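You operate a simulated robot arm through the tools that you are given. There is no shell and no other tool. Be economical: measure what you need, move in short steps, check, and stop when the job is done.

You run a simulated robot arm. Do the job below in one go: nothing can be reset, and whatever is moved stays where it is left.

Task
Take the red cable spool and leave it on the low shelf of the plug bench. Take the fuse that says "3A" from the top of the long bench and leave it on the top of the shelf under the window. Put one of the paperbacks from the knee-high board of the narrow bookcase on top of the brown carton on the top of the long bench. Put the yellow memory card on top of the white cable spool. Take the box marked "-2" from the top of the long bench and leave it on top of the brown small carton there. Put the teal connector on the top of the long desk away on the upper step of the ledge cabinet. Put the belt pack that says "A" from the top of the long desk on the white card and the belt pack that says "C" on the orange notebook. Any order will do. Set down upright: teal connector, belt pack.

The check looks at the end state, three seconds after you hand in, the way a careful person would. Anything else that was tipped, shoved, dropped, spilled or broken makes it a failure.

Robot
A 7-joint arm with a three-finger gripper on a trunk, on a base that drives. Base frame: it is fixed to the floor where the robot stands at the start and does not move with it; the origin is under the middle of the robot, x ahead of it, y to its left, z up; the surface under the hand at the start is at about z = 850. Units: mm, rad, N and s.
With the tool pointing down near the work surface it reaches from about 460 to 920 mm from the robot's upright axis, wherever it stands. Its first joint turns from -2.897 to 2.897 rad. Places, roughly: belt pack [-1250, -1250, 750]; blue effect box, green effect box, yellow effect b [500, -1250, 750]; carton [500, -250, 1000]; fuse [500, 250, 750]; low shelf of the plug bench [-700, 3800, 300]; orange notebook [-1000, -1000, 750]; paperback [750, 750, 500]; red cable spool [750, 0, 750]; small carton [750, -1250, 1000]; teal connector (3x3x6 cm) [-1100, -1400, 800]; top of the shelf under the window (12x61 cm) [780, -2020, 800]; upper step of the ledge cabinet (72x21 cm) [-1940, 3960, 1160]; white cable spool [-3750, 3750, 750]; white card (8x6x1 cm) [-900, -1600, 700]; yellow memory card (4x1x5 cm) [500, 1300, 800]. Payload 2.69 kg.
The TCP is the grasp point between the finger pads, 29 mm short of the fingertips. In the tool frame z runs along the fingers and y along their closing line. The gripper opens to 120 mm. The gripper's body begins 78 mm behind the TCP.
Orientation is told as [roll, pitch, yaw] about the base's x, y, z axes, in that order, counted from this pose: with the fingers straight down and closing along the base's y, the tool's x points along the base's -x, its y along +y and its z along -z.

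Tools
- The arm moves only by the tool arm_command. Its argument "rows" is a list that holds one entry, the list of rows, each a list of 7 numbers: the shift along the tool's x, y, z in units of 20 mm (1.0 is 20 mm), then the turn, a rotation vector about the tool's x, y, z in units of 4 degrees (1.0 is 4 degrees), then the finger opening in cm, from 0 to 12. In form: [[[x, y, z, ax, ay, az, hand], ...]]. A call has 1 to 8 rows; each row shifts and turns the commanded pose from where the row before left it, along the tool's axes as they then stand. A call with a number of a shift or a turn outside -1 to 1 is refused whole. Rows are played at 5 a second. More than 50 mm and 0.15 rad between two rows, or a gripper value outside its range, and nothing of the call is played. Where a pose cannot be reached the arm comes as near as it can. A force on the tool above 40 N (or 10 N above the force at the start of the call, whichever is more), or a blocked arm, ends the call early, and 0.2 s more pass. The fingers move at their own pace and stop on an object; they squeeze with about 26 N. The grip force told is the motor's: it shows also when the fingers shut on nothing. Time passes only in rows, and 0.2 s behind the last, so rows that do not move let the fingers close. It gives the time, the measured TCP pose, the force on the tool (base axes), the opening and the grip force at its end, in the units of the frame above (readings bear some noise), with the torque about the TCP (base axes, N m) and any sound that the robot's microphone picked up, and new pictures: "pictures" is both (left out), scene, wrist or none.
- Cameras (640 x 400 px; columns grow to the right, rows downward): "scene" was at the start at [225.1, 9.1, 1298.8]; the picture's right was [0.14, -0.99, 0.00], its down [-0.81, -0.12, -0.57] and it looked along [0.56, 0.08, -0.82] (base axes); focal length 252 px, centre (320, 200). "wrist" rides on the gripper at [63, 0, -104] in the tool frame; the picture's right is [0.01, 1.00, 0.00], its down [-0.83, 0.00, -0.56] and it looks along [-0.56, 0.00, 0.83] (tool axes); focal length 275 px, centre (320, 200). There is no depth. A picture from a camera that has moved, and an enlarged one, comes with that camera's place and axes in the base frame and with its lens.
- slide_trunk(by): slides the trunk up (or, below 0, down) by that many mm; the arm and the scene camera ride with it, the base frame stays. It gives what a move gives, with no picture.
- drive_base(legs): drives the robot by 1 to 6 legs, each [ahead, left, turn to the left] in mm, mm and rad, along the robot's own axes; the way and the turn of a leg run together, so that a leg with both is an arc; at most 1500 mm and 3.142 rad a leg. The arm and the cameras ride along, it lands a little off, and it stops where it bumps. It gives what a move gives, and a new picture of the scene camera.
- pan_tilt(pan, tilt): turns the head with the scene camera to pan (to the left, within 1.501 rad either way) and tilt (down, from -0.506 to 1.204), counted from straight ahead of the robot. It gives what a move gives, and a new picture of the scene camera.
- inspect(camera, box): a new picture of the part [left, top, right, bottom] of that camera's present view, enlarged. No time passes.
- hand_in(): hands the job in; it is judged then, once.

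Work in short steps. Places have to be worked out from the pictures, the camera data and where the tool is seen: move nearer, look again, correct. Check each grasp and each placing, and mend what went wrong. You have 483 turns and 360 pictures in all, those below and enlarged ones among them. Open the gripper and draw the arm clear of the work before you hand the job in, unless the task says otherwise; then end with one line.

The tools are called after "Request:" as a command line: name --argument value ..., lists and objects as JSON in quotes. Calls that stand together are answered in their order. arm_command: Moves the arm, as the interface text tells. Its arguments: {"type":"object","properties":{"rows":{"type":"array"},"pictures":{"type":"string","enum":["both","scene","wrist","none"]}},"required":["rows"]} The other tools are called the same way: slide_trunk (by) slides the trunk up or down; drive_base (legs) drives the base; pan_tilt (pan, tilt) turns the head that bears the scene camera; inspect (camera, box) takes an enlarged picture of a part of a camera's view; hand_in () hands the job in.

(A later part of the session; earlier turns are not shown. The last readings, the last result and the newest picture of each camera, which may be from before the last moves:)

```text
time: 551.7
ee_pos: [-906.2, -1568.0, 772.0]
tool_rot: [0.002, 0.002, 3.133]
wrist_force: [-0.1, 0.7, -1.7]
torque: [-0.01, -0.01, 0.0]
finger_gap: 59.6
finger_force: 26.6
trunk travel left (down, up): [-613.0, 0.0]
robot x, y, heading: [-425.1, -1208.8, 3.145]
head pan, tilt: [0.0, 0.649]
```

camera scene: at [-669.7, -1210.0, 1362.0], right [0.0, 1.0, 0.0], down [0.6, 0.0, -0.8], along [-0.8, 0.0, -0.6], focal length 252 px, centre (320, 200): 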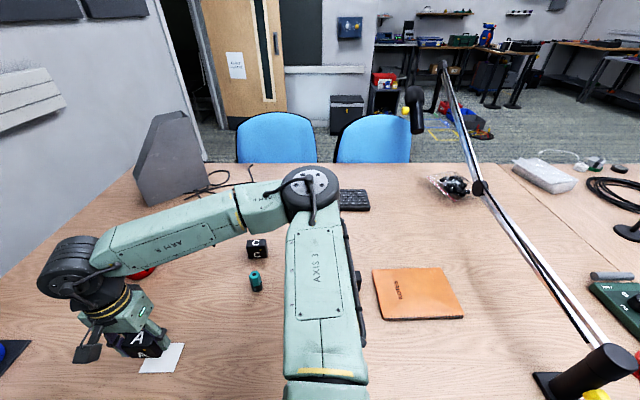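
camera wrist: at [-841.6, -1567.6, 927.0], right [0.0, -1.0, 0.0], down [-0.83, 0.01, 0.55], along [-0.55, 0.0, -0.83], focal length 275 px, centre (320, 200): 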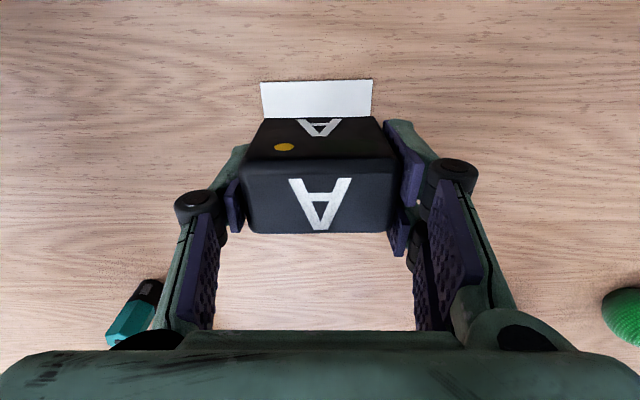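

Request:
arm_command --rows '[[[0, 0, 0.1, 0, 0, 0, 4], [0, 0, 0.1, 0, 0, 0, 4], [0, 0, 0, 0, 0, 0, 4]]]' --pictures "none"

```text
time: 552.5
ee_pos: [-905.4, -1568.5, 768.0]
tool_rot: [0.005, 0.003, 3.132]
wrist_force: [-0.4, 0.1, -2.2]
torque: [0.0, 0.0, 0.02]
finger_gap: 59.6
finger_force: 25.9
trunk travel left (down, up): [-613.0, 0.0]
robot x, y, heading: [-426.1, -1209.2, 3.142]
head pan, tilt: [0.0, 0.649]
```

Request:
arm_command --rows '[[[0, 0, 0.1, 0, 0, 0, 4], [0, 0, 0.05, 0, 0, 0, 4], [0, 0, 0, 0, 0, 0, 4]]]' --pictures "wrist"

```text
time: 553.3
ee_pos: [-905.5, -1566.7, 767.7]
tool_rot: [0.007, 0.0, 3.131]
wrist_force: [-0.5, -0.4, 15.3]
torque: [0.11, -0.03, 0.0]
finger_gap: 59.8
finger_force: 26.0
trunk travel left (down, up): [-613.0, 0.0]
robot x, y, heading: [-424.4, -1210.3, 3.137]
head pan, tilt: [0.0, 0.649]
camera wrist: at [-842.1, -1567.8, 871.9], right [0.0, -1.0, 0.01], down [-0.83, 0.01, 0.56], along [-0.56, 0.0, -0.83], focal length 275 px, centre (320, 200)
```

wrist: 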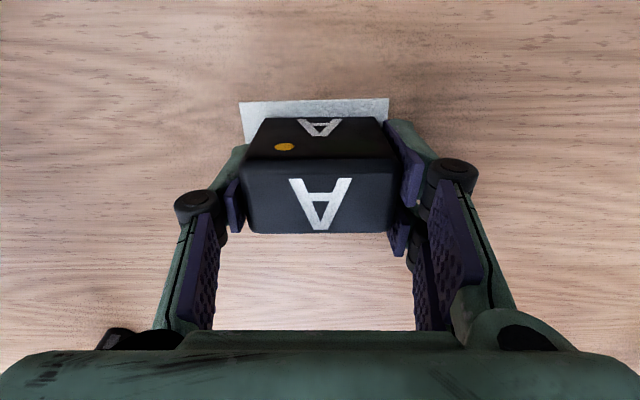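

Contact. Release and rise.

Request:
arm_command --rows '[[[0, 0, -0.05, 0, 0, 0, 4], [0, 0, 0, 0, 0, 0, 8], [0, 0, 0, 0, 0, 0, 10], [0, 0, -0.7, 0, 0, 0, 10], [0, 0, -1, 0, 0, 0, 10], [0, 0, -1, 0, 0, 0, 10], [0, 0, -1, 0, 0, 0, 10], [0, 0, -1, 0, 0, 0, 10]]]' --pictures "wrist"

```text
time: 555.1
ee_pos: [-906.4, -1567.3, 861.5]
tool_rot: [0.006, 0.001, 3.133]
wrist_force: [1.4, -0.3, 0.7]
torque: [0.02, 0.0, 0.0]
finger_gap: 99.8
finger_force: 0.0
trunk travel left (down, up): [-613.0, 0.0]
robot x, y, heading: [-420.9, -1209.7, 3.139]
head pan, tilt: [0.0, 0.649]
camera wrist: at [-843.9, -1567.5, 965.3], right [0.0, -1.0, 0.0], down [-0.83, 0.01, 0.55], along [-0.55, 0.0, -0.83], focal length 275 px, centre (320, 200)
```

wrist: 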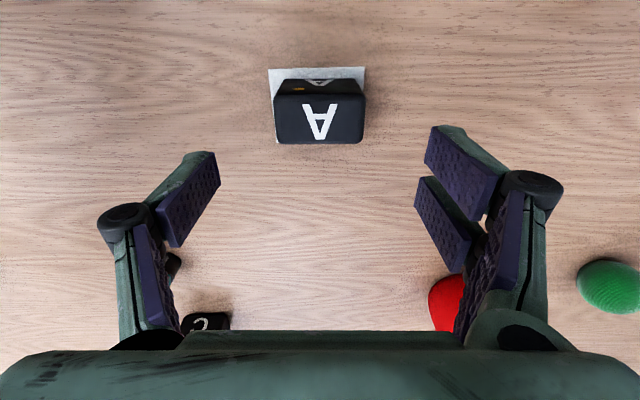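

A stands on the white card. Now to pack C.

Request:
arm_command --rows '[[[-0.8, -0.5, -1, 0, 0, 0, 10], [-0.9, -0.57, -1, 0, 0, 0, 10], [-0.98, -0.57, -1, 0, 0, 0, 10], [-0.98, -0.57, 0, 0, 0, 0, 10], [-0.98, -0.57, 0, 0, 0, 0, 10], [-0.98, -0.57, 0, 0, 0, 0, 10], [-0.98, -0.57, 0, 0, 0, 0, 10], [-0.98, -0.57, 0, 0, 0, 0, 10]]]' --pictures "none"

Request:
arm_command --rows '[[[-0.98, -0.57, 0, 0, 0, 0, 10], [-0.98, -0.57, 0, 0, 0, 0, 10], [-0.98, -0.57, 0, 0, 0, 0, 10], [-0.98, -0.57, 0, 0, 0, 0, 10], [-0.98, -0.57, 0, 0, 0, 0, 10]]]' --pictures "wrist"

```text
time: 556.9
ee_pos: [-1058.5, -1477.7, 921.3]
tool_rot: [0.007, 0.001, 3.133]
wrist_force: [-0.6, -0.2, -0.2]
torque: [-0.05, 0.0, -0.04]
finger_gap: 99.9
finger_force: 0.1
trunk travel left (down, up): [-613.0, 0.0]
robot x, y, heading: [-422.5, -1210.3, 3.139]
head pan, tilt: [0.0, 0.649]
```

```text
time: 558.1
ee_pos: [-1156.8, -1416.9, 919.1]
tool_rot: [0.005, 0.001, 3.134]
wrist_force: [-1.0, -0.1, 0.4]
torque: [0.0, 0.0, 0.02]
finger_gap: 100.0
finger_force: 0.2
trunk travel left (down, up): [-613.0, 0.0]
robot x, y, heading: [-422.5, -1208.0, 3.135]
head pan, tilt: [0.0, 0.649]
camera wrist: at [-1093.8, -1416.8, 1024.4], right [0.0, -1.0, 0.0], down [-0.83, 0.01, 0.55], along [-0.55, 0.0, -0.83], focal length 275 px, centre (320, 200)
```

wrist: 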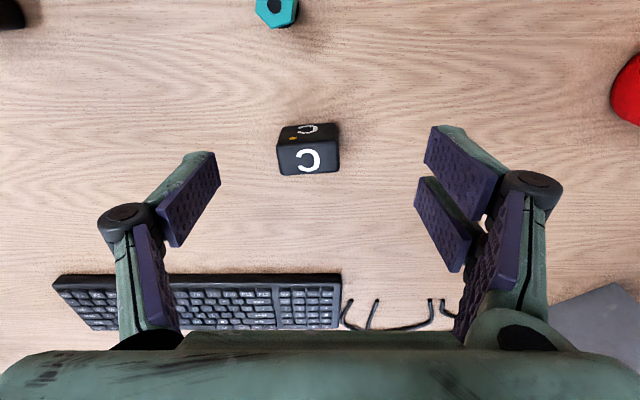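

C's top centre ≈(-1207,-1406), slightly rotated. Align and descend.

Request:
arm_command --rows '[[[-0.8, -0.2, 1, 0, 0, 0, 10], [-0.8, -0.2, 1, 0, 0, 0, 10], [-0.8, -0.15, 1, 0, 0, 0, 10], [0, 0, 1, 0, 0, -0.86, 10], [0, 0, 1, 0, 0, 0, 10], [0, 0, 0.9, 0, 0, 0, 10]]]' --pictures "wrist"

```text
time: 559.5
ee_pos: [-1201.7, -1406.1, 801.7]
tool_rot: [0.004, 0.002, -3.088]
wrist_force: [-0.2, -0.4, 0.5]
torque: [0.0, 0.0, 0.0]
finger_gap: 99.9
finger_force: 0.1
trunk travel left (down, up): [-613.0, 0.0]
robot x, y, heading: [-423.8, -1205.5, 3.143]
head pan, tilt: [0.0, 0.649]
camera wrist: at [-1138.6, -1403.7, 906.3], right [0.06, -1.0, 0.0], down [-0.83, -0.04, 0.55], along [-0.55, -0.04, -0.83], focal length 275 px, centre (320, 200)
```

wrist: 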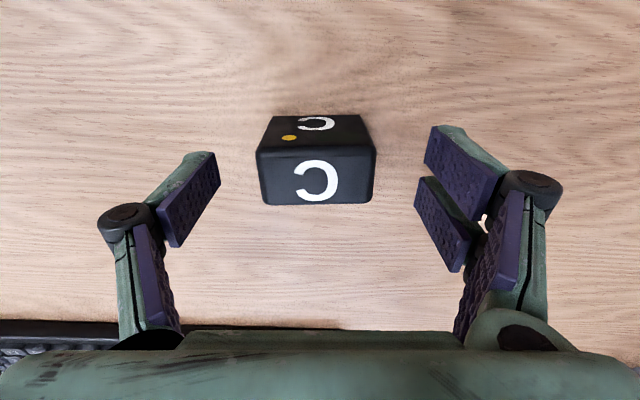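

Request:
arm_command --rows '[[[-0.25, 0, 0.9, 0, 0, 0, 10], [0, 0, 0.8, 0, 0, 0, 10], [0, 0, 0, 0, 0, 0, 5], [0, 0, 0, 0, 0, 0, 4], [0, 0, 0, 0, 0, 0, 4], [0, 0, 0, 0, 0, 0, 4], [0, 0, -0.5, 0, 0, 0, 4], [0, 0, -1, 0, 0, 0, 4]]]' --pictures "wrist"

```text
time: 561.3
ee_pos: [-1206.7, -1408.0, 798.5]
tool_rot: [0.007, 0.003, -3.089]
wrist_force: [0.2, -0.4, -1.6]
torque: [-0.01, 0.01, -0.04]
finger_gap: 59.7
finger_force: 26.2
trunk travel left (down, up): [-613.0, 0.0]
robot x, y, heading: [-422.9, -1206.7, 3.144]
head pan, tilt: [0.0, 0.649]
camera wrist: at [-1143.5, -1404.4, 902.5], right [0.06, -1.0, 0.0], down [-0.83, -0.04, 0.55], along [-0.55, -0.04, -0.83], focal length 275 px, centre (320, 200)
```

wrist: 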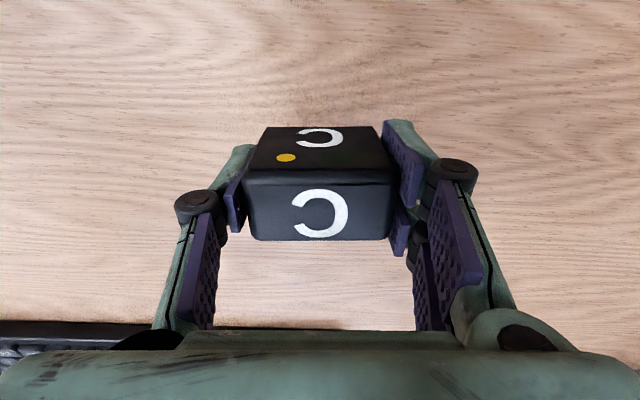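

C held. Raise and carry it to the notebook (centre ≈(-1072,-951)).

Request:
arm_command --rows '[[[0, 0, -1, 0, 0, 0, 4], [0, 0, -1, 0, 0, 0, 4], [0, 0, -1, 0, 0, 0, 4], [0, 0, -1, 0, 0, 0, 4], [0.35, -1, -1, 0, 0, 0, 4], [0.35, -1, -0.5, 0, 0, 0, 4], [0.35, -1, 0, 0, 0, 0, 4], [0.35, -1, 0, 0, 0, 0, 4]]]' --pictures "none"

Request:
arm_command --rows '[[[0.35, -1, 0, 0, 0, 0, 4], [0.35, -1, 0, 0, 0, 0, 4], [0.35, -1, 0, 0, 0, 0, 4], [0.35, -1, 0, 0, 0, 0, 4], [0.35, -1, 0, 0, 0, 0, 4], [0.35, -1, 0, 0, 0, 0, 4], [0.35, -1, 0, 0, 0, 0, 4], [0.35, -1, 0, 0, 0, 0, 4]]]' --pictures "none"

Request:
arm_command --rows '[[[0.35, -1, 0, 0, 0, 0, 4], [0.35, -1, 0, 0, 0, 0, 4], [0.35, -1, 0, 0, 0, 0, 4], [0.35, -1, 0, 0, 0, 0, 4], [0.35, -1, 0, 0, 0, 0, 4], [0.35, -1, 0, 0, 0, 0, 4], [0.35, -1, 0, 0, 0, 0, 4], [0.35, -1, 0, 0, 0, 0, 4]]]'

```text
time: 563.1
ee_pos: [-1184.3, -1324.0, 906.2]
tool_rot: [0.006, 0.002, -3.091]
wrist_force: [-0.5, -0.1, -1.8]
torque: [0.02, 0.01, 0.02]
finger_gap: 59.7
finger_force: 25.6
trunk travel left (down, up): [-613.0, 0.0]
robot x, y, heading: [-426.3, -1214.1, 3.138]
head pan, tilt: [0.0, 0.649]
```

```text
time: 564.9
ee_pos: [-1135.5, -1162.6, 905.6]
tool_rot: [0.006, 0.002, -3.088]
wrist_force: [0.4, -0.9, -2.0]
torque: [0.0, -0.02, 0.0]
finger_gap: 59.6
finger_force: 26.0
trunk travel left (down, up): [-613.0, 0.0]
robot x, y, heading: [-427.1, -1207.8, 3.138]
head pan, tilt: [0.0, 0.649]
```

```text
time: 566.7
ee_pos: [-1088.0, -1000.5, 906.3]
tool_rot: [0.005, 0.002, -3.091]
wrist_force: [0.3, 0.7, -2.3]
torque: [0.01, 0.02, -0.01]
finger_gap: 59.3
finger_force: 26.0
trunk travel left (down, up): [-613.0, 0.0]
robot x, y, heading: [-424.5, -1206.2, 3.142]
head pan, tilt: [0.0, 0.649]
camera scene: at [-669.5, -1209.7, 1362.0], right [0.0, 1.0, 0.0], down [0.6, 0.0, -0.8], along [-0.8, 0.0, -0.6], focal length 252 px, centre (320, 200)
camera wrist: at [-1025.2, -996.0, 1011.5], right [0.06, -1.0, 0.0], down [-0.83, -0.04, 0.55], along [-0.55, -0.04, -0.83], focal length 275 px, centre (320, 200)
```

scene: 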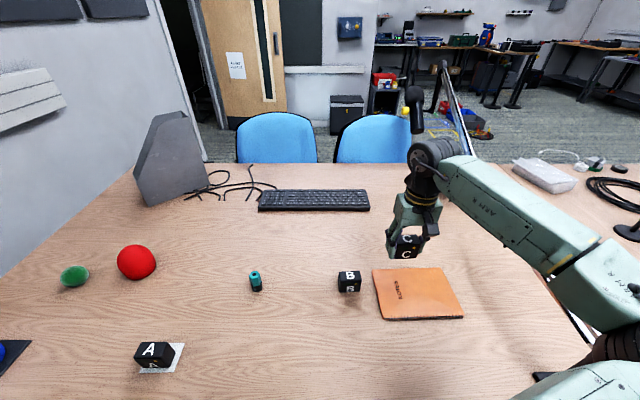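
wrist: 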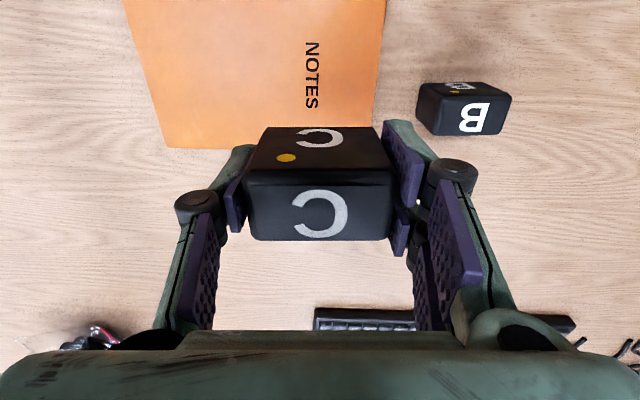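

Notebook confirmed. Shift over its centre and lower most of the way.

Request:
arm_command --rows '[[[0.4, -1, 0, 0, 0, 0, 4], [0.4, -1, 0, 0, 0, 0, 4], [0, -0.28, 1, 0, 0, 0, 4], [0, 0, 1, 0, 0, 0, 4], [0, 0, 1, 0, 0, 0, 4], [0, 0, 1, 0, 0, 0, 4], [0, 0, 1, 0, 0, 0, 4], [0, 0, 0.8, 0, 0, 0, 4]]]'

```text
time: 568.5
ee_pos: [-1074.5, -955.4, 788.7]
tool_rot: [0.005, 0.002, -3.09]
wrist_force: [0.7, 0.5, -1.2]
torque: [0.0, 0.01, 0.0]
finger_gap: 59.4
finger_force: 26.0
trunk travel left (down, up): [-613.0, 0.0]
robot x, y, heading: [-424.6, -1208.1, 3.137]
head pan, tilt: [0.0, 0.649]
camera scene: at [-669.7, -1209.8, 1362.0], right [0.0, 1.0, 0.0], down [0.6, 0.0, -0.8], along [-0.8, 0.0, -0.6], focal length 252 px, centre (320, 200)
camera wrist: at [-1011.4, -951.3, 893.6], right [0.06, -1.0, 0.0], down [-0.83, -0.04, 0.56], along [-0.55, -0.03, -0.83], focal length 275 px, centre (320, 200)
```

scene: 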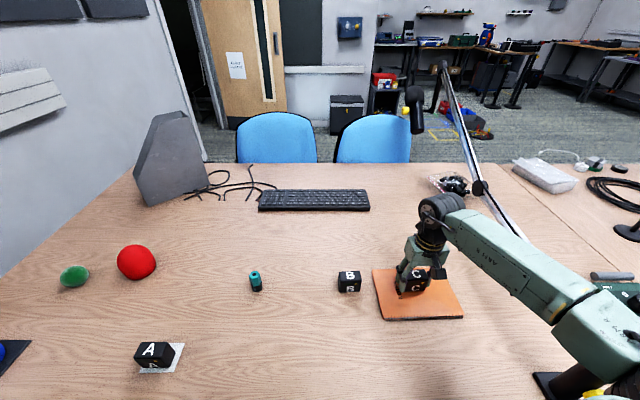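
wrist: 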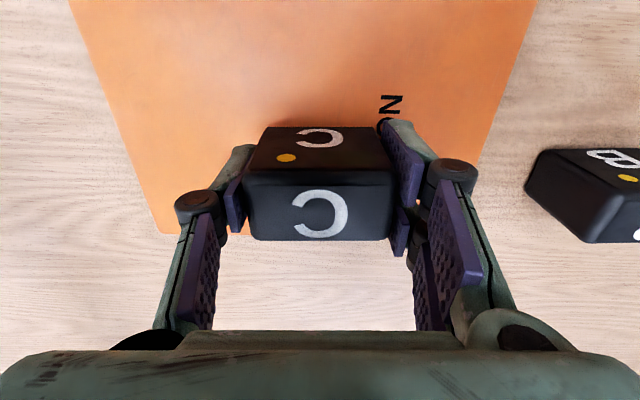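

Clear of the boom. Lower to contact.

Request:
arm_command --rows '[[[0, 0, 0.25, 0, 0, 0, 4], [0, 0, 0.12, 0, 0, 0, 4], [0, 0, 0.12, 0, 0, 0, 4], [0, 0, 0.12, 0, 0, 0, 4]]]' --pictures "none"

```text
time: 569.5
ee_pos: [-1074.9, -955.9, 780.7]
tool_rot: [0.001, -0.004, -3.091]
wrist_force: [2.0, -1.2, 24.2]
torque: [0.0, -0.25, 0.01]
finger_gap: 59.8
finger_force: 26.2
trunk travel left (down, up): [-613.0, 0.0]
robot x, y, heading: [-421.2, -1209.2, 3.148]
head pan, tilt: [0.0, 0.649]
```

Contact (24 N). Ease, release, and rise.

Request:
arm_command --rows '[[[0, 0, -0.12, 0, 0, 0, 4], [0, 0, 0, 0, 0, 0, 7], [0, 0, 0, 0, 0, 0, 8.5], [0, 0, -0.7, 0, 0, 0, 9], [0, 0, -1, 0, 0, 0, 9], [0, 0, -1, 0, 0, 0, 9], [0, 0, -1, 0, 0, 0, 9], [0, 0, -1, 0, 0, 0, 9]]]' --pictures "wrist"

```text
time: 571.3
ee_pos: [-1075.0, -955.0, 873.8]
tool_rot: [0.006, 0.002, -3.088]
wrist_force: [0.7, 0.2, 0.0]
torque: [-0.02, -0.01, -0.02]
finger_gap: 90.2
finger_force: 0.1
trunk travel left (down, up): [-613.0, 0.0]
robot x, y, heading: [-425.2, -1206.8, 3.141]
head pan, tilt: [0.0, 0.649]
camera wrist: at [-1011.7, -951.1, 978.0], right [0.06, -1.0, 0.0], down [-0.83, -0.04, 0.55], along [-0.55, -0.03, -0.83], focal length 275 px, centre (320, 200)
```

wrist: 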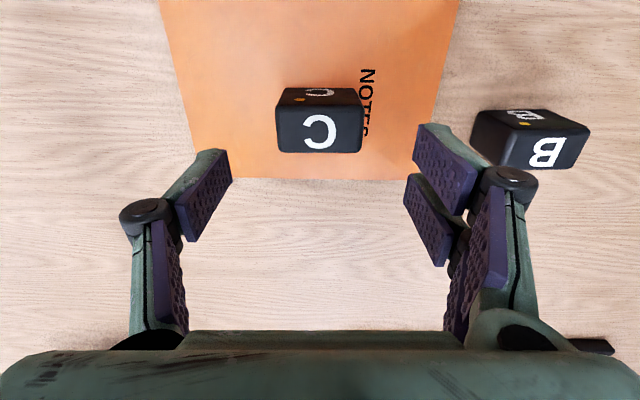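

C rests on the notebook. Now the teal connector: move over to ≈(-1085,-1385).

Request:
arm_command --rows '[[[0, 0, -1, 0, 0, 0, 7], [0, 1, -1, 0, 0, 0, 7], [-0.1, 1, -1, 0, 0, 0, 7], [-0.1, 1, 0, 0, 0, 0, 7], [-0.1, 1, 0, 0, 0, 0, 7], [-0.1, 1, 0, 0, 0, 0, 7], [-0.1, 1, 0, 0, 0, 0, 7], [-0.1, 1, 0, 0, 0, 0, 7]]]' --pictures "none"

Request:
arm_command --rows '[[[-0.1, 1, 0, 0, 0, 0, 7], [-0.1, 1, 0, 0, 0, 0, 7], [-0.1, 1, 0, 0, 0, 0, 7], [-0.1, 1, 0, 0, 0, 0, 7], [-0.1, 1, 0, 0, 0, 0, 7], [-0.1, 1, 0, 0, 0, 0, 7], [-0.1, 1, 0, 0, 0, 0, 7], [-0.1, 1, 0, 0, 0, 0, 7]]]' --pictures "none"

Request:
arm_command --rows '[[[0, 1, 0, 0, 0, 0, 7], [0, 1, 0, 0, 0, 0, 7], [0, 1, 0, 0, 0, 0, 7], [0, 1, 0, 0, 0, 0, 7], [0, 1, 0, 0, 0, 0, 7]]]' --pictures "wrist"

```text
time: 573.1
ee_pos: [-1079.6, -1095.1, 933.6]
tool_rot: [0.007, 0.002, -3.089]
wrist_force: [-0.2, 0.2, -0.2]
torque: [-0.02, 0.03, -0.01]
finger_gap: 70.3
finger_force: 0.0
trunk travel left (down, up): [-613.0, 0.0]
robot x, y, heading: [-425.4, -1207.5, 3.138]
head pan, tilt: [0.0, 0.649]
```

```text
time: 574.9
ee_pos: [-1087.2, -1256.2, 934.1]
tool_rot: [0.005, 0.0, -3.092]
wrist_force: [0.5, 0.5, -0.7]
torque: [-0.03, 0.0, 0.02]
finger_gap: 70.4
finger_force: 0.0
trunk travel left (down, up): [-613.0, 0.0]
robot x, y, heading: [-427.4, -1211.8, 3.142]
head pan, tilt: [0.0, 0.649]
```

```text
time: 576.1
ee_pos: [-1084.8, -1354.8, 936.0]
tool_rot: [0.003, 0.0, -3.091]
wrist_force: [-0.2, -0.6, -0.8]
torque: [0.0, 0.02, 0.03]
finger_gap: 70.0
finger_force: 0.0
trunk travel left (down, up): [-613.0, 0.0]
robot x, y, heading: [-427.1, -1209.7, 3.136]
head pan, tilt: [0.0, 0.649]
camera wrist: at [-1021.8, -1351.2, 1040.5], right [0.06, -1.0, 0.0], down [-0.83, -0.04, 0.55], along [-0.55, -0.03, -0.83], focal length 275 px, centre (320, 200)
```

wrist: 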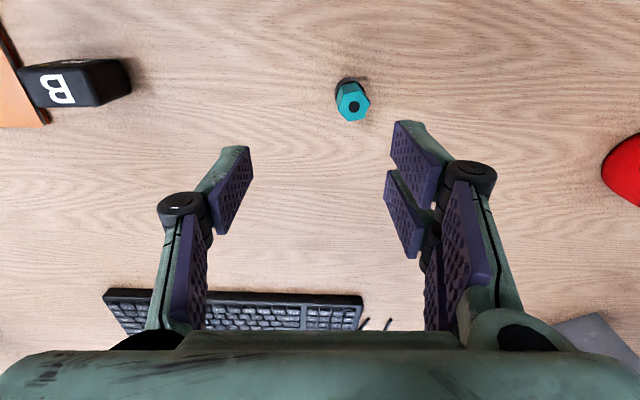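

Connector top at ≈(-1083,-1383). The upper step is high (z 1160), so I'll grip it with the hand tilted 50° forward. Tilt first.

Request:
arm_command --rows '[[[0, 0.3, 0, 0, -1, 0, 7], [0, 0.3, 0, 0, -1, 0, 7], [0, 0.3, 0, 0, -1, 0, 7], [0, 0.3, 0, 0, -1, 0, 7], [0, 0.2, 0, 0, -1, 0, 7], [0, 0, 0, 0, -1, 0, 7], [0, 0, 0, 0, -1, 0, 7], [0, 0, 0, 0, -1, 0, 7]]]' --pictures "none"

Request:
arm_command --rows '[[[0, 0, 0, 0, -1, 0, 7], [0, 0, 0, 0, -1, 0, 7], [0, 0, 0, 0, -1, 0, 7], [0, 0, 0, 0, -1, 0, 7], [0, 0, 0, 0, -0.5, 0, 7], [0.7, 0, 0.6, 0, 0, 0, 7], [0.7, 0, 0.6, 0, 0, 0, 7]]]' --pictures "wrist"

```text
time: 577.9
ee_pos: [-1082.4, -1382.2, 936.2]
tool_rot: [0.005, -0.558, -3.093]
wrist_force: [0.2, -0.1, 0.3]
torque: [0.0, -0.01, -0.01]
finger_gap: 70.2
finger_force: 0.1
trunk travel left (down, up): [-613.0, 0.0]
robot x, y, heading: [-427.5, -1205.7, 3.142]
head pan, tilt: [0.0, 0.649]
```

```text
time: 579.5
ee_pos: [-1081.4, -1382.1, 897.8]
tool_rot: [0.006, -0.87, -3.097]
wrist_force: [-0.8, 0.1, 0.2]
torque: [0.03, -0.01, 0.0]
finger_gap: 69.9
finger_force: 0.2
trunk travel left (down, up): [-613.0, 0.0]
robot x, y, heading: [-423.8, -1209.2, 3.14]
head pan, tilt: [0.0, 0.649]
camera wrist: at [-960.5, -1376.0, 917.2], right [0.05, -1.0, 0.0], down [-0.11, 0.0, 0.99], along [-0.99, -0.05, -0.11], focal length 275 px, centre (320, 200)
```

wrist: 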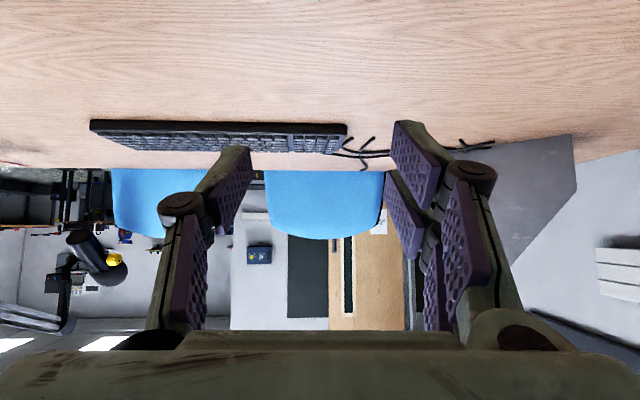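

Request:
arm_command --rows '[[[0.76, 0, 0.64, 0, 0, 0, 7], [0.76, 0, 0.64, 0, 0, 0, 7], [0.76, 0, 0.64, 0, 0, 0, 7], [0.76, 0, 0.64, 0, 0, 0, 7]]]' --pictures "wrist"

```text
time: 580.5
ee_pos: [-1081.4, -1383.8, 818.8]
tool_rot: [0.007, -0.873, -3.096]
wrist_force: [0.0, 0.1, 0.0]
torque: [0.03, -0.01, 0.02]
finger_gap: 69.9
finger_force: 0.1
trunk travel left (down, up): [-613.0, 0.0]
robot x, y, heading: [-424.5, -1210.8, 3.141]
head pan, tilt: [0.0, 0.649]
camera wrist: at [-960.3, -1378.1, 838.9], right [0.05, -1.0, 0.0], down [-0.11, 0.0, 0.99], along [-0.99, -0.05, -0.11], focal length 275 px, centre (320, 200)
```

wrist: 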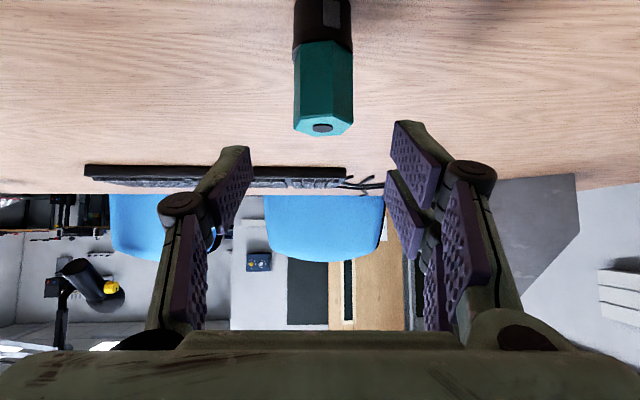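

Request:
arm_command --rows '[[[0.5, 0, 0.6, 0, 0, 0, 7], [0.55, 0, 0.58, 0, 0, 0, 7], [0.52, 0, 0.53, 0, 0, 0, 7], [0, 0, 0, 0, 0, 0, 3], [0, 0, 0, 0, 0, 0, 1.5], [0, 0, 0, 0, 0, 0, 1.5], [0, 0, 0, 0, 0, 0, 1.5]]]' --pictures "wrist"

```text
time: 582.1
ee_pos: [-1086.5, -1384.3, 773.7]
tool_rot: [0.007, -0.872, -3.095]
wrist_force: [-0.8, -0.5, -0.5]
torque: [-0.03, -0.01, -0.01]
finger_gap: 27.1
finger_force: 24.7
trunk travel left (down, up): [-613.0, 0.0]
robot x, y, heading: [-423.2, -1211.5, 3.139]
head pan, tilt: [0.0, 0.649]
camera wrist: at [-965.5, -1377.8, 791.6], right [0.05, -1.0, 0.0], down [-0.11, -0.01, 0.99], along [-0.99, -0.05, -0.11], focal length 275 px, centre (320, 200)
```

wrist: 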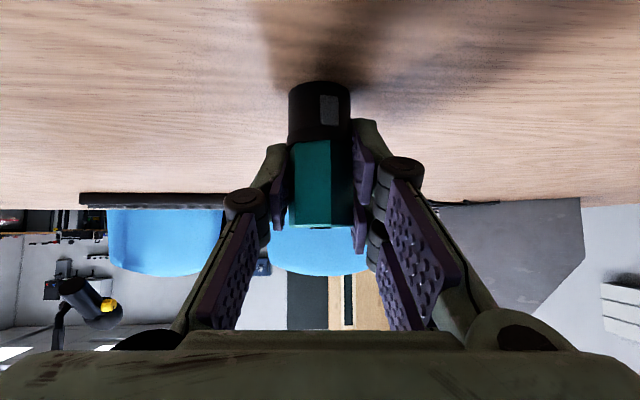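

Gripped (27 mm). Lift to ~1010 and drive toward the ledge cabinet.

Request:
arm_command --rows '[[[-0.4, 0, -0.32, 0, 0, 0, 1.5], [-0.76, 0, -0.64, 0, 0, 0, 1.5], [-0.76, 0, -0.64, 0, 0, 0, 1.5], [-0.76, 0, -0.64, 0, 0, 0, 1.5], [-0.76, 0, -0.64, 0, 0, 0, 1.5], [-0.76, 0, -0.64, 0, 0, 0, 1.5], [-0.76, 0, -0.64, 0, 0, 0, 1.5], [-0.76, 0, -0.64, 0, 0, 0, 1.5]]]' --pictures "wrist"

Request:
arm_command --rows '[[[-0.76, 0, -0.64, 0, 0, 0, 1.5], [-0.76, 0, -0.64, 0, 0, 0, 1.5], [-0.76, 0, -0.64, 0, 0, 0, 1.5], [-0.76, 0, -0.64, 0, 0, 0, 1.5], [0.64, 0, -0.76, 0, 0, 0, 1.5], [0.64, 0, -0.76, 0, 0, 0, 1.5], [0.64, 0, -0.76, 0, 0, 0, 1.5], [0.64, 0, -0.76, 0, 0, 0, 1.5]]]' --pictures "none"

Request:
drive_base --legs '[[-200, 0, 0], [0, 0, -1.571], [1450, 0, 0], [1450, 0, 0], [1050, 0, 0]]'

```text
time: 583.9
ee_pos: [-1089.2, -1381.9, 923.1]
tool_rot: [0.007, -0.871, -3.096]
wrist_force: [-0.3, -0.2, -0.5]
torque: [0.02, -0.02, 0.0]
finger_gap: 26.7
finger_force: 26.4
trunk travel left (down, up): [-613.0, 0.0]
robot x, y, heading: [-426.2, -1210.2, 3.138]
head pan, tilt: [0.0, 0.649]
camera wrist: at [-968.1, -1376.6, 942.5], right [0.05, -1.0, 0.0], down [-0.11, -0.01, 0.99], along [-0.99, -0.05, -0.11], focal length 275 px, centre (320, 200)
```

wrist: 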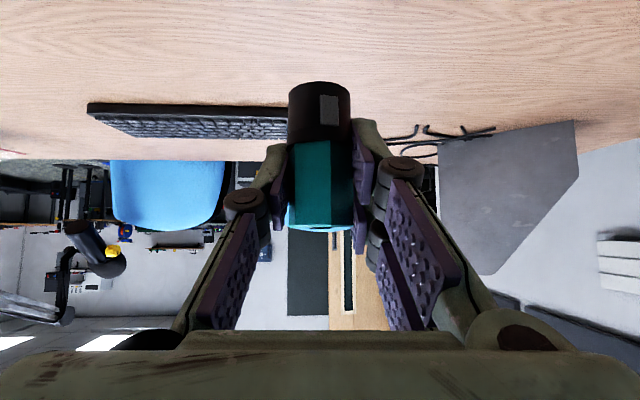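

```text
time: 585.7
ee_pos: [-1012.1, -1382.5, 1004.7]
tool_rot: [0.007, -0.869, -3.095]
wrist_force: [-0.6, 0.4, -0.7]
torque: [-0.03, 0.05, 0.01]
finger_gap: 26.8
finger_force: 26.3
out of reach, approached as far as the arm can: row 8
trunk travel left (down, up): [-613.0, 0.0]
robot x, y, heading: [-421.7, -1211.4, 3.144]
head pan, tilt: [0.0, 0.649]
```

```text
time: 609.6
ee_pos: [-558.0, 3283.0, 1003.4]
tool_rot: [0.006, -0.869, 1.653]
wrist_force: [0.1, 0.1, -0.9]
torque: [0.0, 0.03, 0.01]
finger_gap: 26.5
finger_force: 25.7
trunk travel left (down, up): [-613.0, 0.0]
robot x, y, heading: [-359.8, 2702.3, 1.608]
head pan, tilt: [0.0, 0.649]
camera scene: at [-373.6, 2942.9, 1361.9], right [1.0, 0.04, 0.0], down [0.02, -0.6, -0.8], along [-0.03, 0.8, -0.6], focal length 252 px, centre (320, 200)
```

scene: 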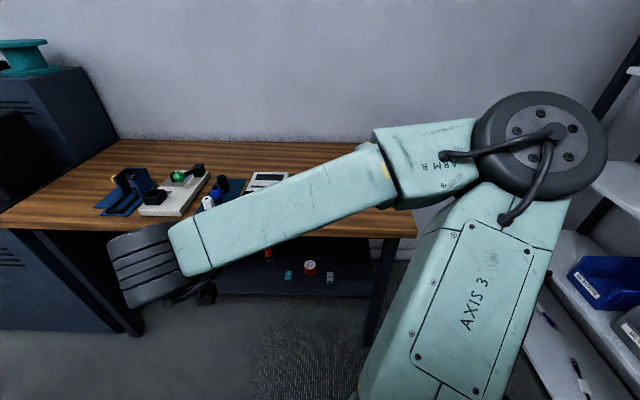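

Strafe left to the cabinet and look at its upper step.

Request:
drive_base --legs '[[0, 0, -0.037], [0, 1230, 0]]'

Request:
pan_tilt --pan 0.1 --tilt 0.35

Request:
inspect --camera "scene" --box '[80, 60, 480, 260]'

```text
time: 619.7
ee_pos: [-1753.0, 3297.7, 1004.2]
tool_rot: [0.006, -0.87, 1.607]
wrist_force: [-0.7, -1.3, -0.6]
torque: [-0.01, 0.01, 0.02]
finger_gap: 26.6
finger_force: 26.0
trunk travel left (down, up): [-613.0, 0.0]
robot x, y, heading: [-1584.3, 2705.9, 1.565]
head pan, tilt: [0.0, 0.649]
camera scene: at [-1584.0, 2948.9, 1362.0], right [1.0, -0.01, 0.0], down [-0.01, -0.6, -0.8], along [0.01, 0.8, -0.6], focal length 252 px, centre (320, 200)
```

scene: 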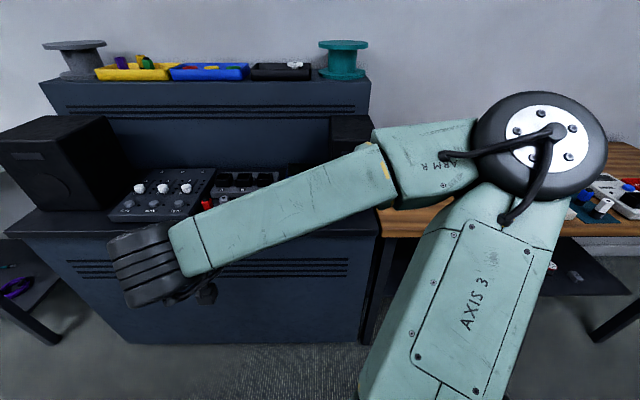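

```text
time: 620.5
ee_pos: [-1752.6, 3297.2, 1004.3]
tool_rot: [0.005, -0.869, 1.609]
wrist_force: [0.9, -0.3, 0.1]
torque: [0.01, -0.01, 0.01]
finger_gap: 26.7
finger_force: 26.4
trunk travel left (down, up): [-613.0, 0.0]
robot x, y, heading: [-1584.2, 2710.4, 1.564]
head pan, tilt: [0.099, 0.351]
camera scene: at [-1593.2, 2954.9, 1389.0], right [1.0, 0.09, 0.0], down [0.03, -0.34, -0.94], along [-0.09, 0.94, -0.34], focal length 252 px, centre (320, 200)
```

scene: 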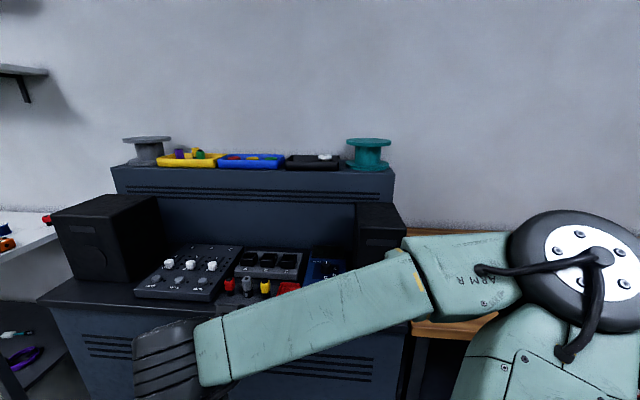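

```text
1.60 times, centred on (280, 160) of scene
camera zoom: at [-1593.2, 2954.9, 1389.0], right [1.0, 0.09, 0.0], down [0.03, -0.34, -0.94], along [-0.09, 0.94, -0.34], focal length 403 px, centre (384, 264)
```

zoom: 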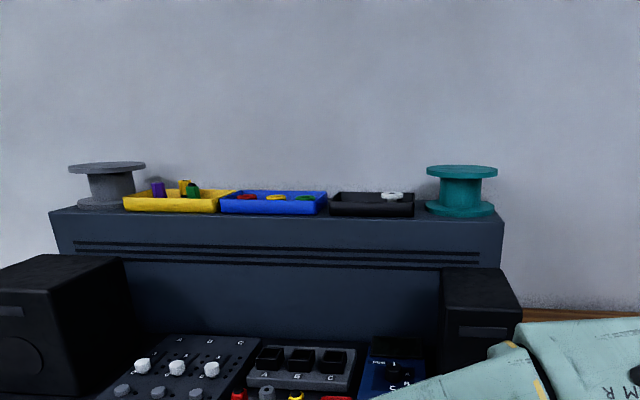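

The trays on the step seem to sort things by kind. Zoom in to see what the yellow tray holds.

Request:
inspect --camera "scene" --box '[145, 140, 245, 180]'

Request:
inspect --camera "scene" --box '[210, 140, 350, 180]'

```text
6.40 times, centred on (195, 160) of scene
camera zoom: at [-1593.2, 2954.9, 1389.0], right [1.0, 0.09, 0.0], down [0.03, -0.34, -0.94], along [-0.09, 0.94, -0.34], focal length 1610 px, centre (1120, 456)
```

zoom: 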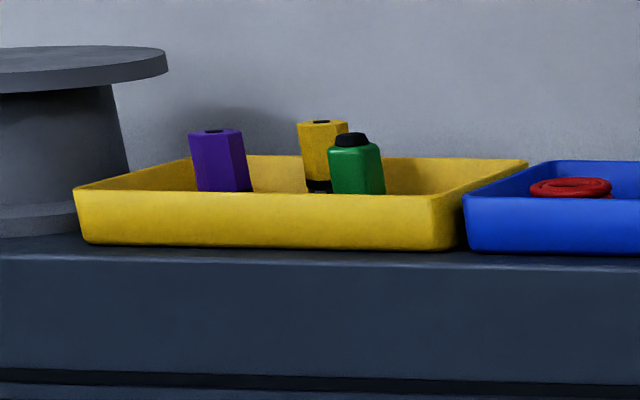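

```text
4.57 times, centred on (280, 160) of scene
camera zoom: at [-1593.2, 2954.9, 1389.0], right [1.0, 0.09, 0.0], down [0.03, -0.34, -0.94], along [-0.09, 0.94, -0.34], focal length 1150 px, centre (503, 383)
```

zoom: 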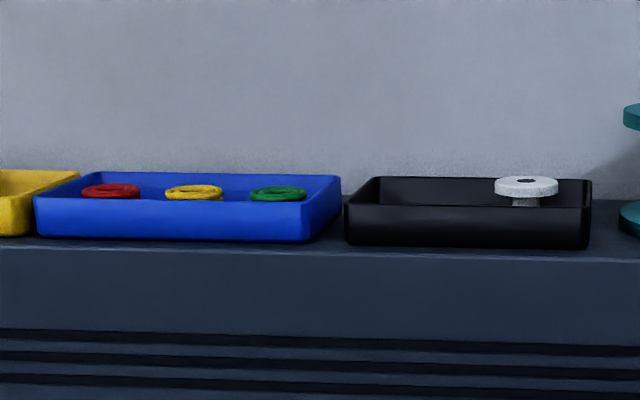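

The yellow tray holds the same kind of connectors (purple, yellow, green), so the teal one belongs there; free spot ≈(-2260,3985). Drive left and raise the hand.

Request:
drive_base --legs '[[0, 580, 0.005]]'

Request:
arm_command --rows '[[[-1, -0.5, 0.09, 0, 0, 0, 1.5], [-1, -0.5, 0.09, 0, 0, 0, 1.5], [-1, -0.5, 0.09, 0, 0, 0, 1.5], [-1, -0.5, 0.09, 0, 0, 0, 1.5], [-1, -0.5, 0.09, 0, 0, 0, 1.5], [-1, 0, 0.09, 0, 0, 0, 1.5], [-1, 0, 0.09, 0, 0, 0, 1.5], [-1, 0, 0.09, 0, 0, 0, 1.5]]]' --pictures "none"

Request:
arm_command --rows '[[[-1, 0, 0.09, 0, 0, 0, 1.5], [-1, 0, 0.09, 0, 0, 0, 1.5], [-1, 0, 0.09, 0, 0, 0, 1.5], [-1, 0, 0.09, 0, 0, 0, 1.5], [-1, 0, 0.09, 0, 0, 0, 1.5], [-0.76, 0, -0.64, 0, 0, 0, 1.5], [-0.76, 0, -0.64, 0, 0, 0, 1.5], [-0.76, 0, -0.64, 0, 0, 0, 1.5]]]' --pictures "none"

Request:
arm_command --rows '[[[0, 0, 0, 0, 0, 0, 1.5]]]'

```text
time: 625.5
ee_pos: [-2336.0, 3301.7, 1004.9]
tool_rot: [0.006, -0.869, 1.609]
wrist_force: [-0.8, 0.0, -0.6]
torque: [0.01, 0.02, -0.02]
finger_gap: 26.7
finger_force: 26.1
trunk travel left (down, up): [-613.0, 0.0]
robot x, y, heading: [-2164.5, 2710.9, 1.557]
head pan, tilt: [0.099, 0.351]
camera scene: at [-2175.7, 2960.0, 1389.1], right [1.0, 0.09, 0.0], down [0.03, -0.34, -0.94], along [-0.08, 0.94, -0.34], focal length 252 px, centre (320, 200)
```

scene: 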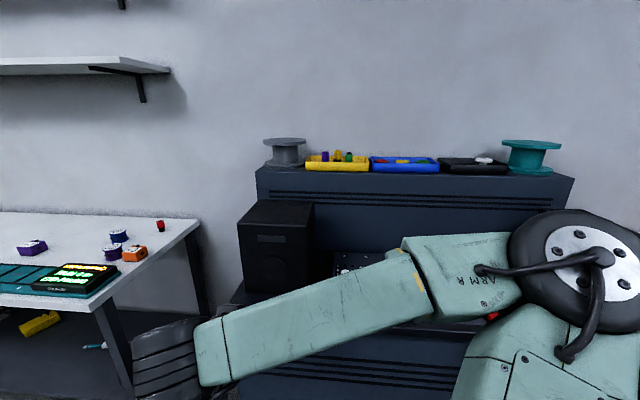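

```text
time: 627.3
ee_pos: [-2290.5, 3417.8, 1119.6]
tool_rot: [0.004, -0.869, 1.609]
wrist_force: [-0.1, 0.8, -1.1]
torque: [-0.06, -0.04, 0.03]
finger_gap: 26.6
finger_force: 26.2
trunk travel left (down, up): [-613.0, 0.0]
robot x, y, heading: [-2166.2, 2714.7, 1.558]
head pan, tilt: [0.099, 0.351]
```

```text
time: 629.1
ee_pos: [-2294.5, 3489.2, 1249.1]
tool_rot: [0.005, -0.869, 1.61]
wrist_force: [0.8, -0.8, -0.8]
torque: [0.03, 0.01, -0.01]
finger_gap: 26.4
finger_force: 26.3
trunk travel left (down, up): [-613.0, 0.0]
robot x, y, heading: [-2166.9, 2710.2, 1.554]
head pan, tilt: [0.099, 0.351]
```

```text
time: 629.5
ee_pos: [-2294.3, 3488.6, 1247.5]
tool_rot: [0.004, -0.868, 1.608]
wrist_force: [0.2, 0.2, 0.9]
torque: [-0.01, -0.01, -0.02]
finger_gap: 26.7
finger_force: 25.7
trunk travel left (down, up): [-613.0, 0.0]
robot x, y, heading: [-2165.8, 2712.4, 1.558]
head pan, tilt: [0.099, 0.351]
camera scene: at [-2175.6, 2960.0, 1389.1], right [1.0, 0.09, 0.0], down [0.03, -0.34, -0.94], along [-0.08, 0.94, -0.34], focal length 252 px, centre (320, 200)
camera wrist: at [-2288.3, 3368.5, 1267.9], right [-1.0, -0.05, 0.0], down [-0.01, 0.11, 0.99], along [-0.05, 0.99, -0.11], focal length 275 px, centre (320, 200)
```

scene: 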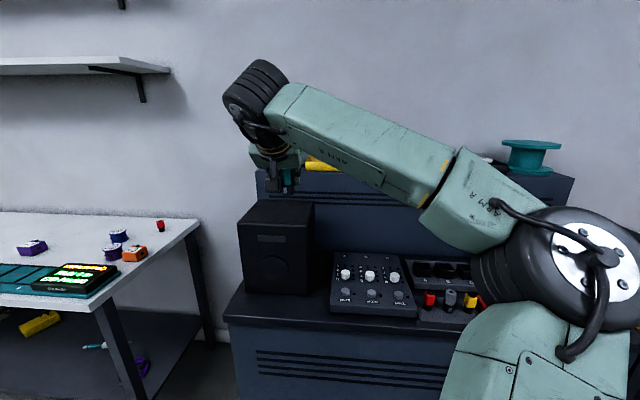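
wrist: 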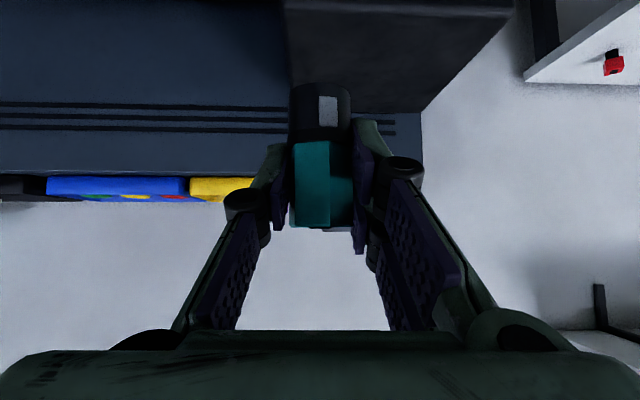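

Re-triangulated: tray spans x≈-2308…-2074, front y≈3853, step z≈1178; free spot between purple and green at ≈(-2187,3885). Approach and look.

Request:
drive_base --legs '[[0, -110, 0.01], [230, 0, 0]]'

Request:
arm_command --rows '[[[0, 0, 0, 0, 0, 0, 1.5]]]' --pictures "wrist"

Request:
inspect --camera "scene" --box '[170, 100, 350, 200]'

```text
time: 632.4
ee_pos: [-2192.5, 3717.9, 1248.8]
tool_rot: [0.006, -0.869, 1.62]
wrist_force: [-0.2, 0.1, -1.6]
torque: [-0.03, 0.02, 0.0]
finger_gap: 26.5
finger_force: 26.0
trunk travel left (down, up): [-613.0, 0.0]
robot x, y, heading: [-2058.0, 2942.9, 1.577]
head pan, tilt: [0.099, 0.351]
camera scene: at [-2068.1, 3191.0, 1388.9], right [0.99, 0.1, 0.0], down [0.04, -0.34, -0.94], along [-0.1, 0.93, -0.34], focal length 252 px, centre (320, 200)
```

scene: 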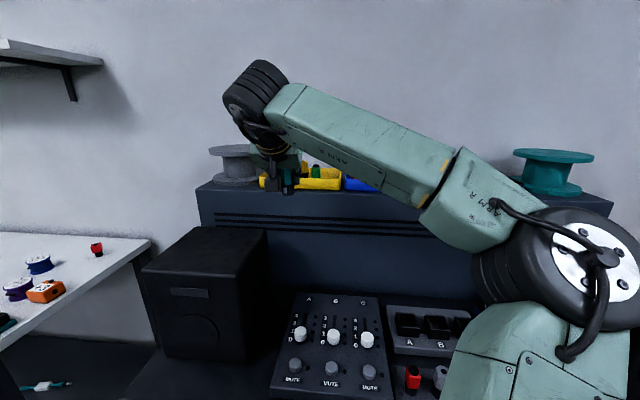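

```text
time: 632.8
ee_pos: [-2194.0, 3717.8, 1248.3]
tool_rot: [0.005, -0.868, 1.62]
wrist_force: [-0.5, 1.5, -0.8]
torque: [-0.01, -0.02, -0.02]
finger_gap: 26.6
finger_force: 26.0
trunk travel left (down, up): [-613.0, 0.0]
robot x, y, heading: [-2056.7, 2944.4, 1.57]
head pan, tilt: [0.099, 0.351]
camera wrist: at [-2185.6, 3597.6, 1267.6], right [-1.0, -0.06, 0.0], down [-0.01, 0.11, 0.99], along [-0.06, 0.99, -0.11], focal length 275 px, centre (320, 200)
```

wrist: 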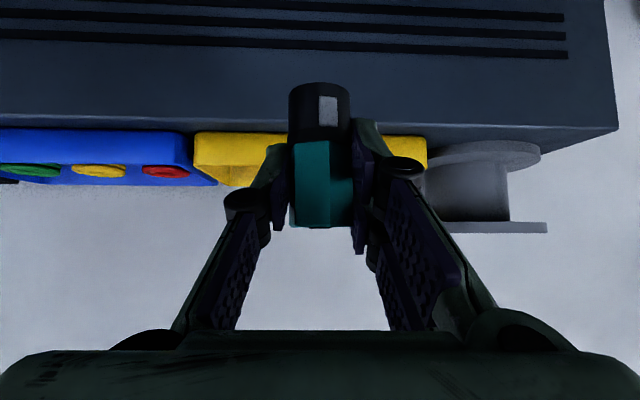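

```text
3.56 times, centred on (260, 150) of scene
camera zoom: at [-2068.1, 3190.5, 1389.0], right [0.99, 0.1, 0.0], down [0.04, -0.34, -0.94], along [-0.1, 0.93, -0.34], focal length 895 px, centre (533, 378)
```

zoom: 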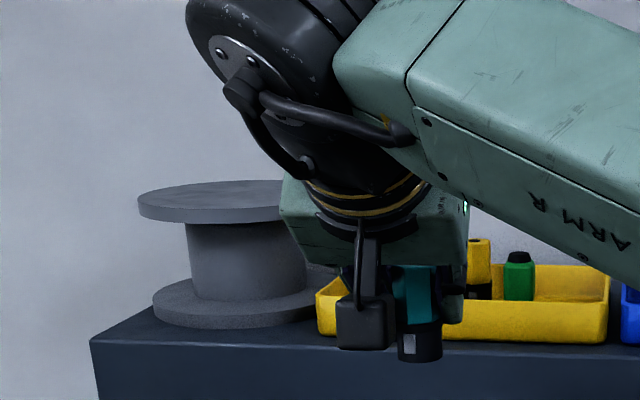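

The spots between connectors are tight for fingers gripping this low. I'll regrasp the connector near its top on the free end of the plug bench, then return.

Request:
drive_base --legs '[[-240, 0, 0], [0, -1000, 0], [0, -880, 0], [180, 0, 0]]'

Request:
slide_trunk --by -310

Request:
arm_command --rows '[[[0, 0, 0, 0, 0, 0, 1.5]]]'

```text
time: 650.1
ee_pos: [-326.0, 3651.6, 1248.3]
tool_rot: [0.004, -0.87, 1.618]
wrist_force: [0.3, 0.1, -1.3]
torque: [0.02, -0.02, 0.0]
finger_gap: 26.5
finger_force: 26.0
trunk travel left (down, up): [-613.0, 0.0]
robot x, y, heading: [-188.7, 2877.4, 1.571]
head pan, tilt: [0.099, 0.351]
camera scene: at [-202.3, 3124.1, 1388.8], right [1.0, 0.1, 0.0], down [0.03, -0.34, -0.94], along [-0.09, 0.93, -0.34], focal length 252 px, centre (320, 200)
```

scene: 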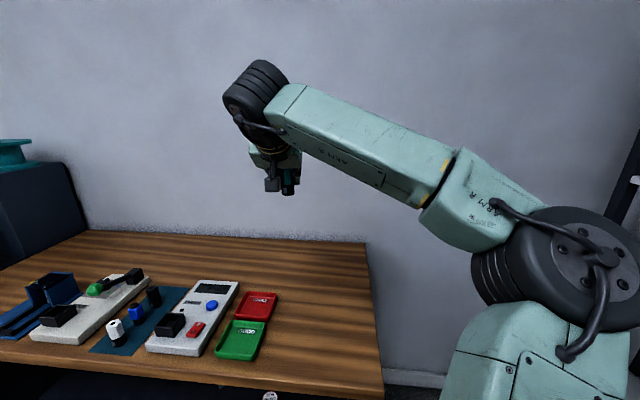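

```text
time: 653.2
ee_pos: [-326.3, 3651.1, 939.0]
tool_rot: [0.006, -0.87, 1.616]
wrist_force: [-0.6, -0.1, -0.3]
torque: [0.01, 0.02, -0.02]
finger_gap: 26.4
finger_force: 26.5
trunk travel left (down, up): [-303.0, 310.0]
robot x, y, heading: [-190.0, 2872.5, 1.573]
head pan, tilt: [0.099, 0.351]
```

```text
time: 653.6
ee_pos: [-325.6, 3651.0, 938.2]
tool_rot: [0.004, -0.87, 1.618]
wrist_force: [-0.2, -0.8, -1.1]
torque: [-0.01, -0.01, 0.0]
finger_gap: 26.5
finger_force: 26.1
trunk travel left (down, up): [-303.0, 310.0]
robot x, y, heading: [-191.4, 2875.7, 1.568]
head pan, tilt: [0.099, 0.351]
camera scene: at [-202.3, 3123.2, 1079.1], right [1.0, 0.1, 0.0], down [0.03, -0.34, -0.94], along [-0.09, 0.93, -0.34], focal length 252 px, centre (320, 200)
camera wrist: at [-318.5, 3530.7, 957.7], right [-1.0, -0.05, 0.0], down [-0.01, 0.11, 0.99], along [-0.05, 0.99, -0.11], focal length 275 px, centre (320, 200)
```

scene: 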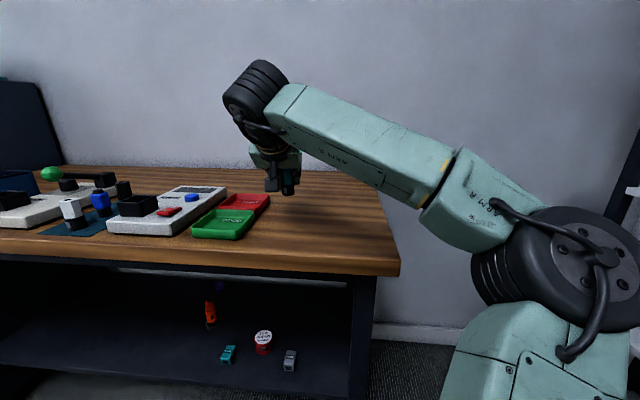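
wrist: 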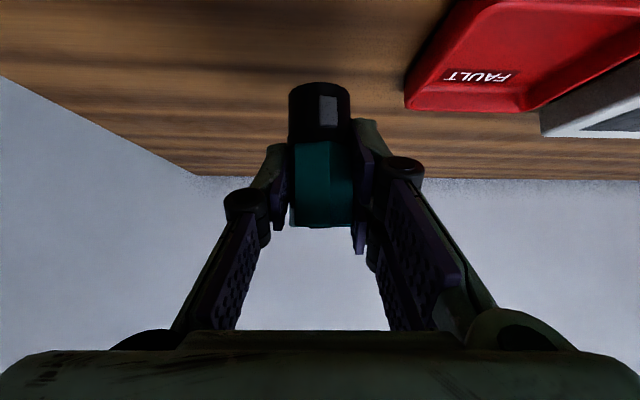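

Lower the connector to the bench top (contact expected at TCP ≈880).

Request:
arm_command --rows '[[[0.76, 0, 0.64, 0, 0, 0, 1.5], [0.76, 0, 0.64, 0, 0, 0, 1.5], [0.38, 0, 0.32, 0, 0, 0, 1.5], [0.12, 0, 0.1, 0, 0, 0, 1.5], [0.12, 0, 0.1, 0, 0, 0, 1.5]]]' --pictures "none"

```text
time: 654.8
ee_pos: [-325.7, 3651.0, 886.0]
tool_rot: [0.008, -0.876, 1.618]
wrist_force: [-1.7, 3.1, 26.3]
torque: [0.23, 0.28, 0.0]
finger_gap: 27.2
finger_force: 26.3
trunk travel left (down, up): [-303.0, 310.0]
robot x, y, heading: [-190.8, 2875.8, 1.571]
head pan, tilt: [0.099, 0.351]
```

Contact at 886. Open, rise 10 mm along vertical, re-close nearer the top.

Request:
arm_command --rows '[[[-0.04, 0, -0.03, 0, 0, 0, 2.6], [0, 0, 0, 0, 0, 0, 4], [0, 0, 0, 0, 0, 0, 4], [-0.38, 0, -0.32, 0, 0, 0, 4], [0, 0, 0, 0, 0, 0, 1.5], [0, 0, 0, 0, 0, 0, 1.5], [0, 0, 0, 0, 0, 0, 1.5]]]' --pictures "wrist"

```text
time: 656.4
ee_pos: [-325.7, 3653.0, 892.1]
tool_rot: [0.006, -0.87, 1.618]
wrist_force: [0.2, 0.3, 0.6]
torque: [0.0, 0.0, 0.02]
finger_gap: 26.7
finger_force: 25.9
trunk travel left (down, up): [-303.0, 310.0]
robot x, y, heading: [-193.4, 2877.6, 1.567]
head pan, tilt: [0.099, 0.351]
camera wrist: at [-318.7, 3531.9, 912.4], right [-1.0, -0.05, 0.0], down [-0.01, 0.11, 0.99], along [-0.05, 0.99, -0.11], focal length 275 px, centre (320, 200)
```

wrist: 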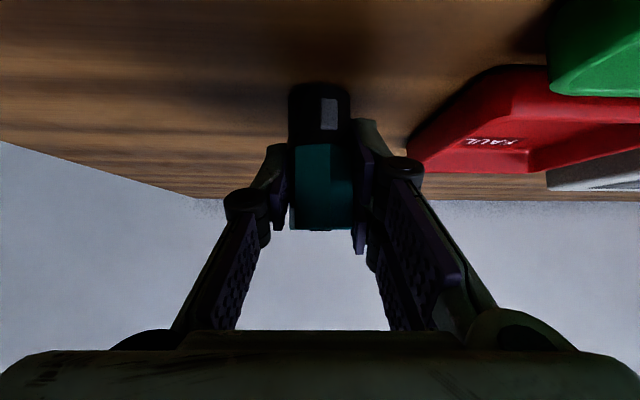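

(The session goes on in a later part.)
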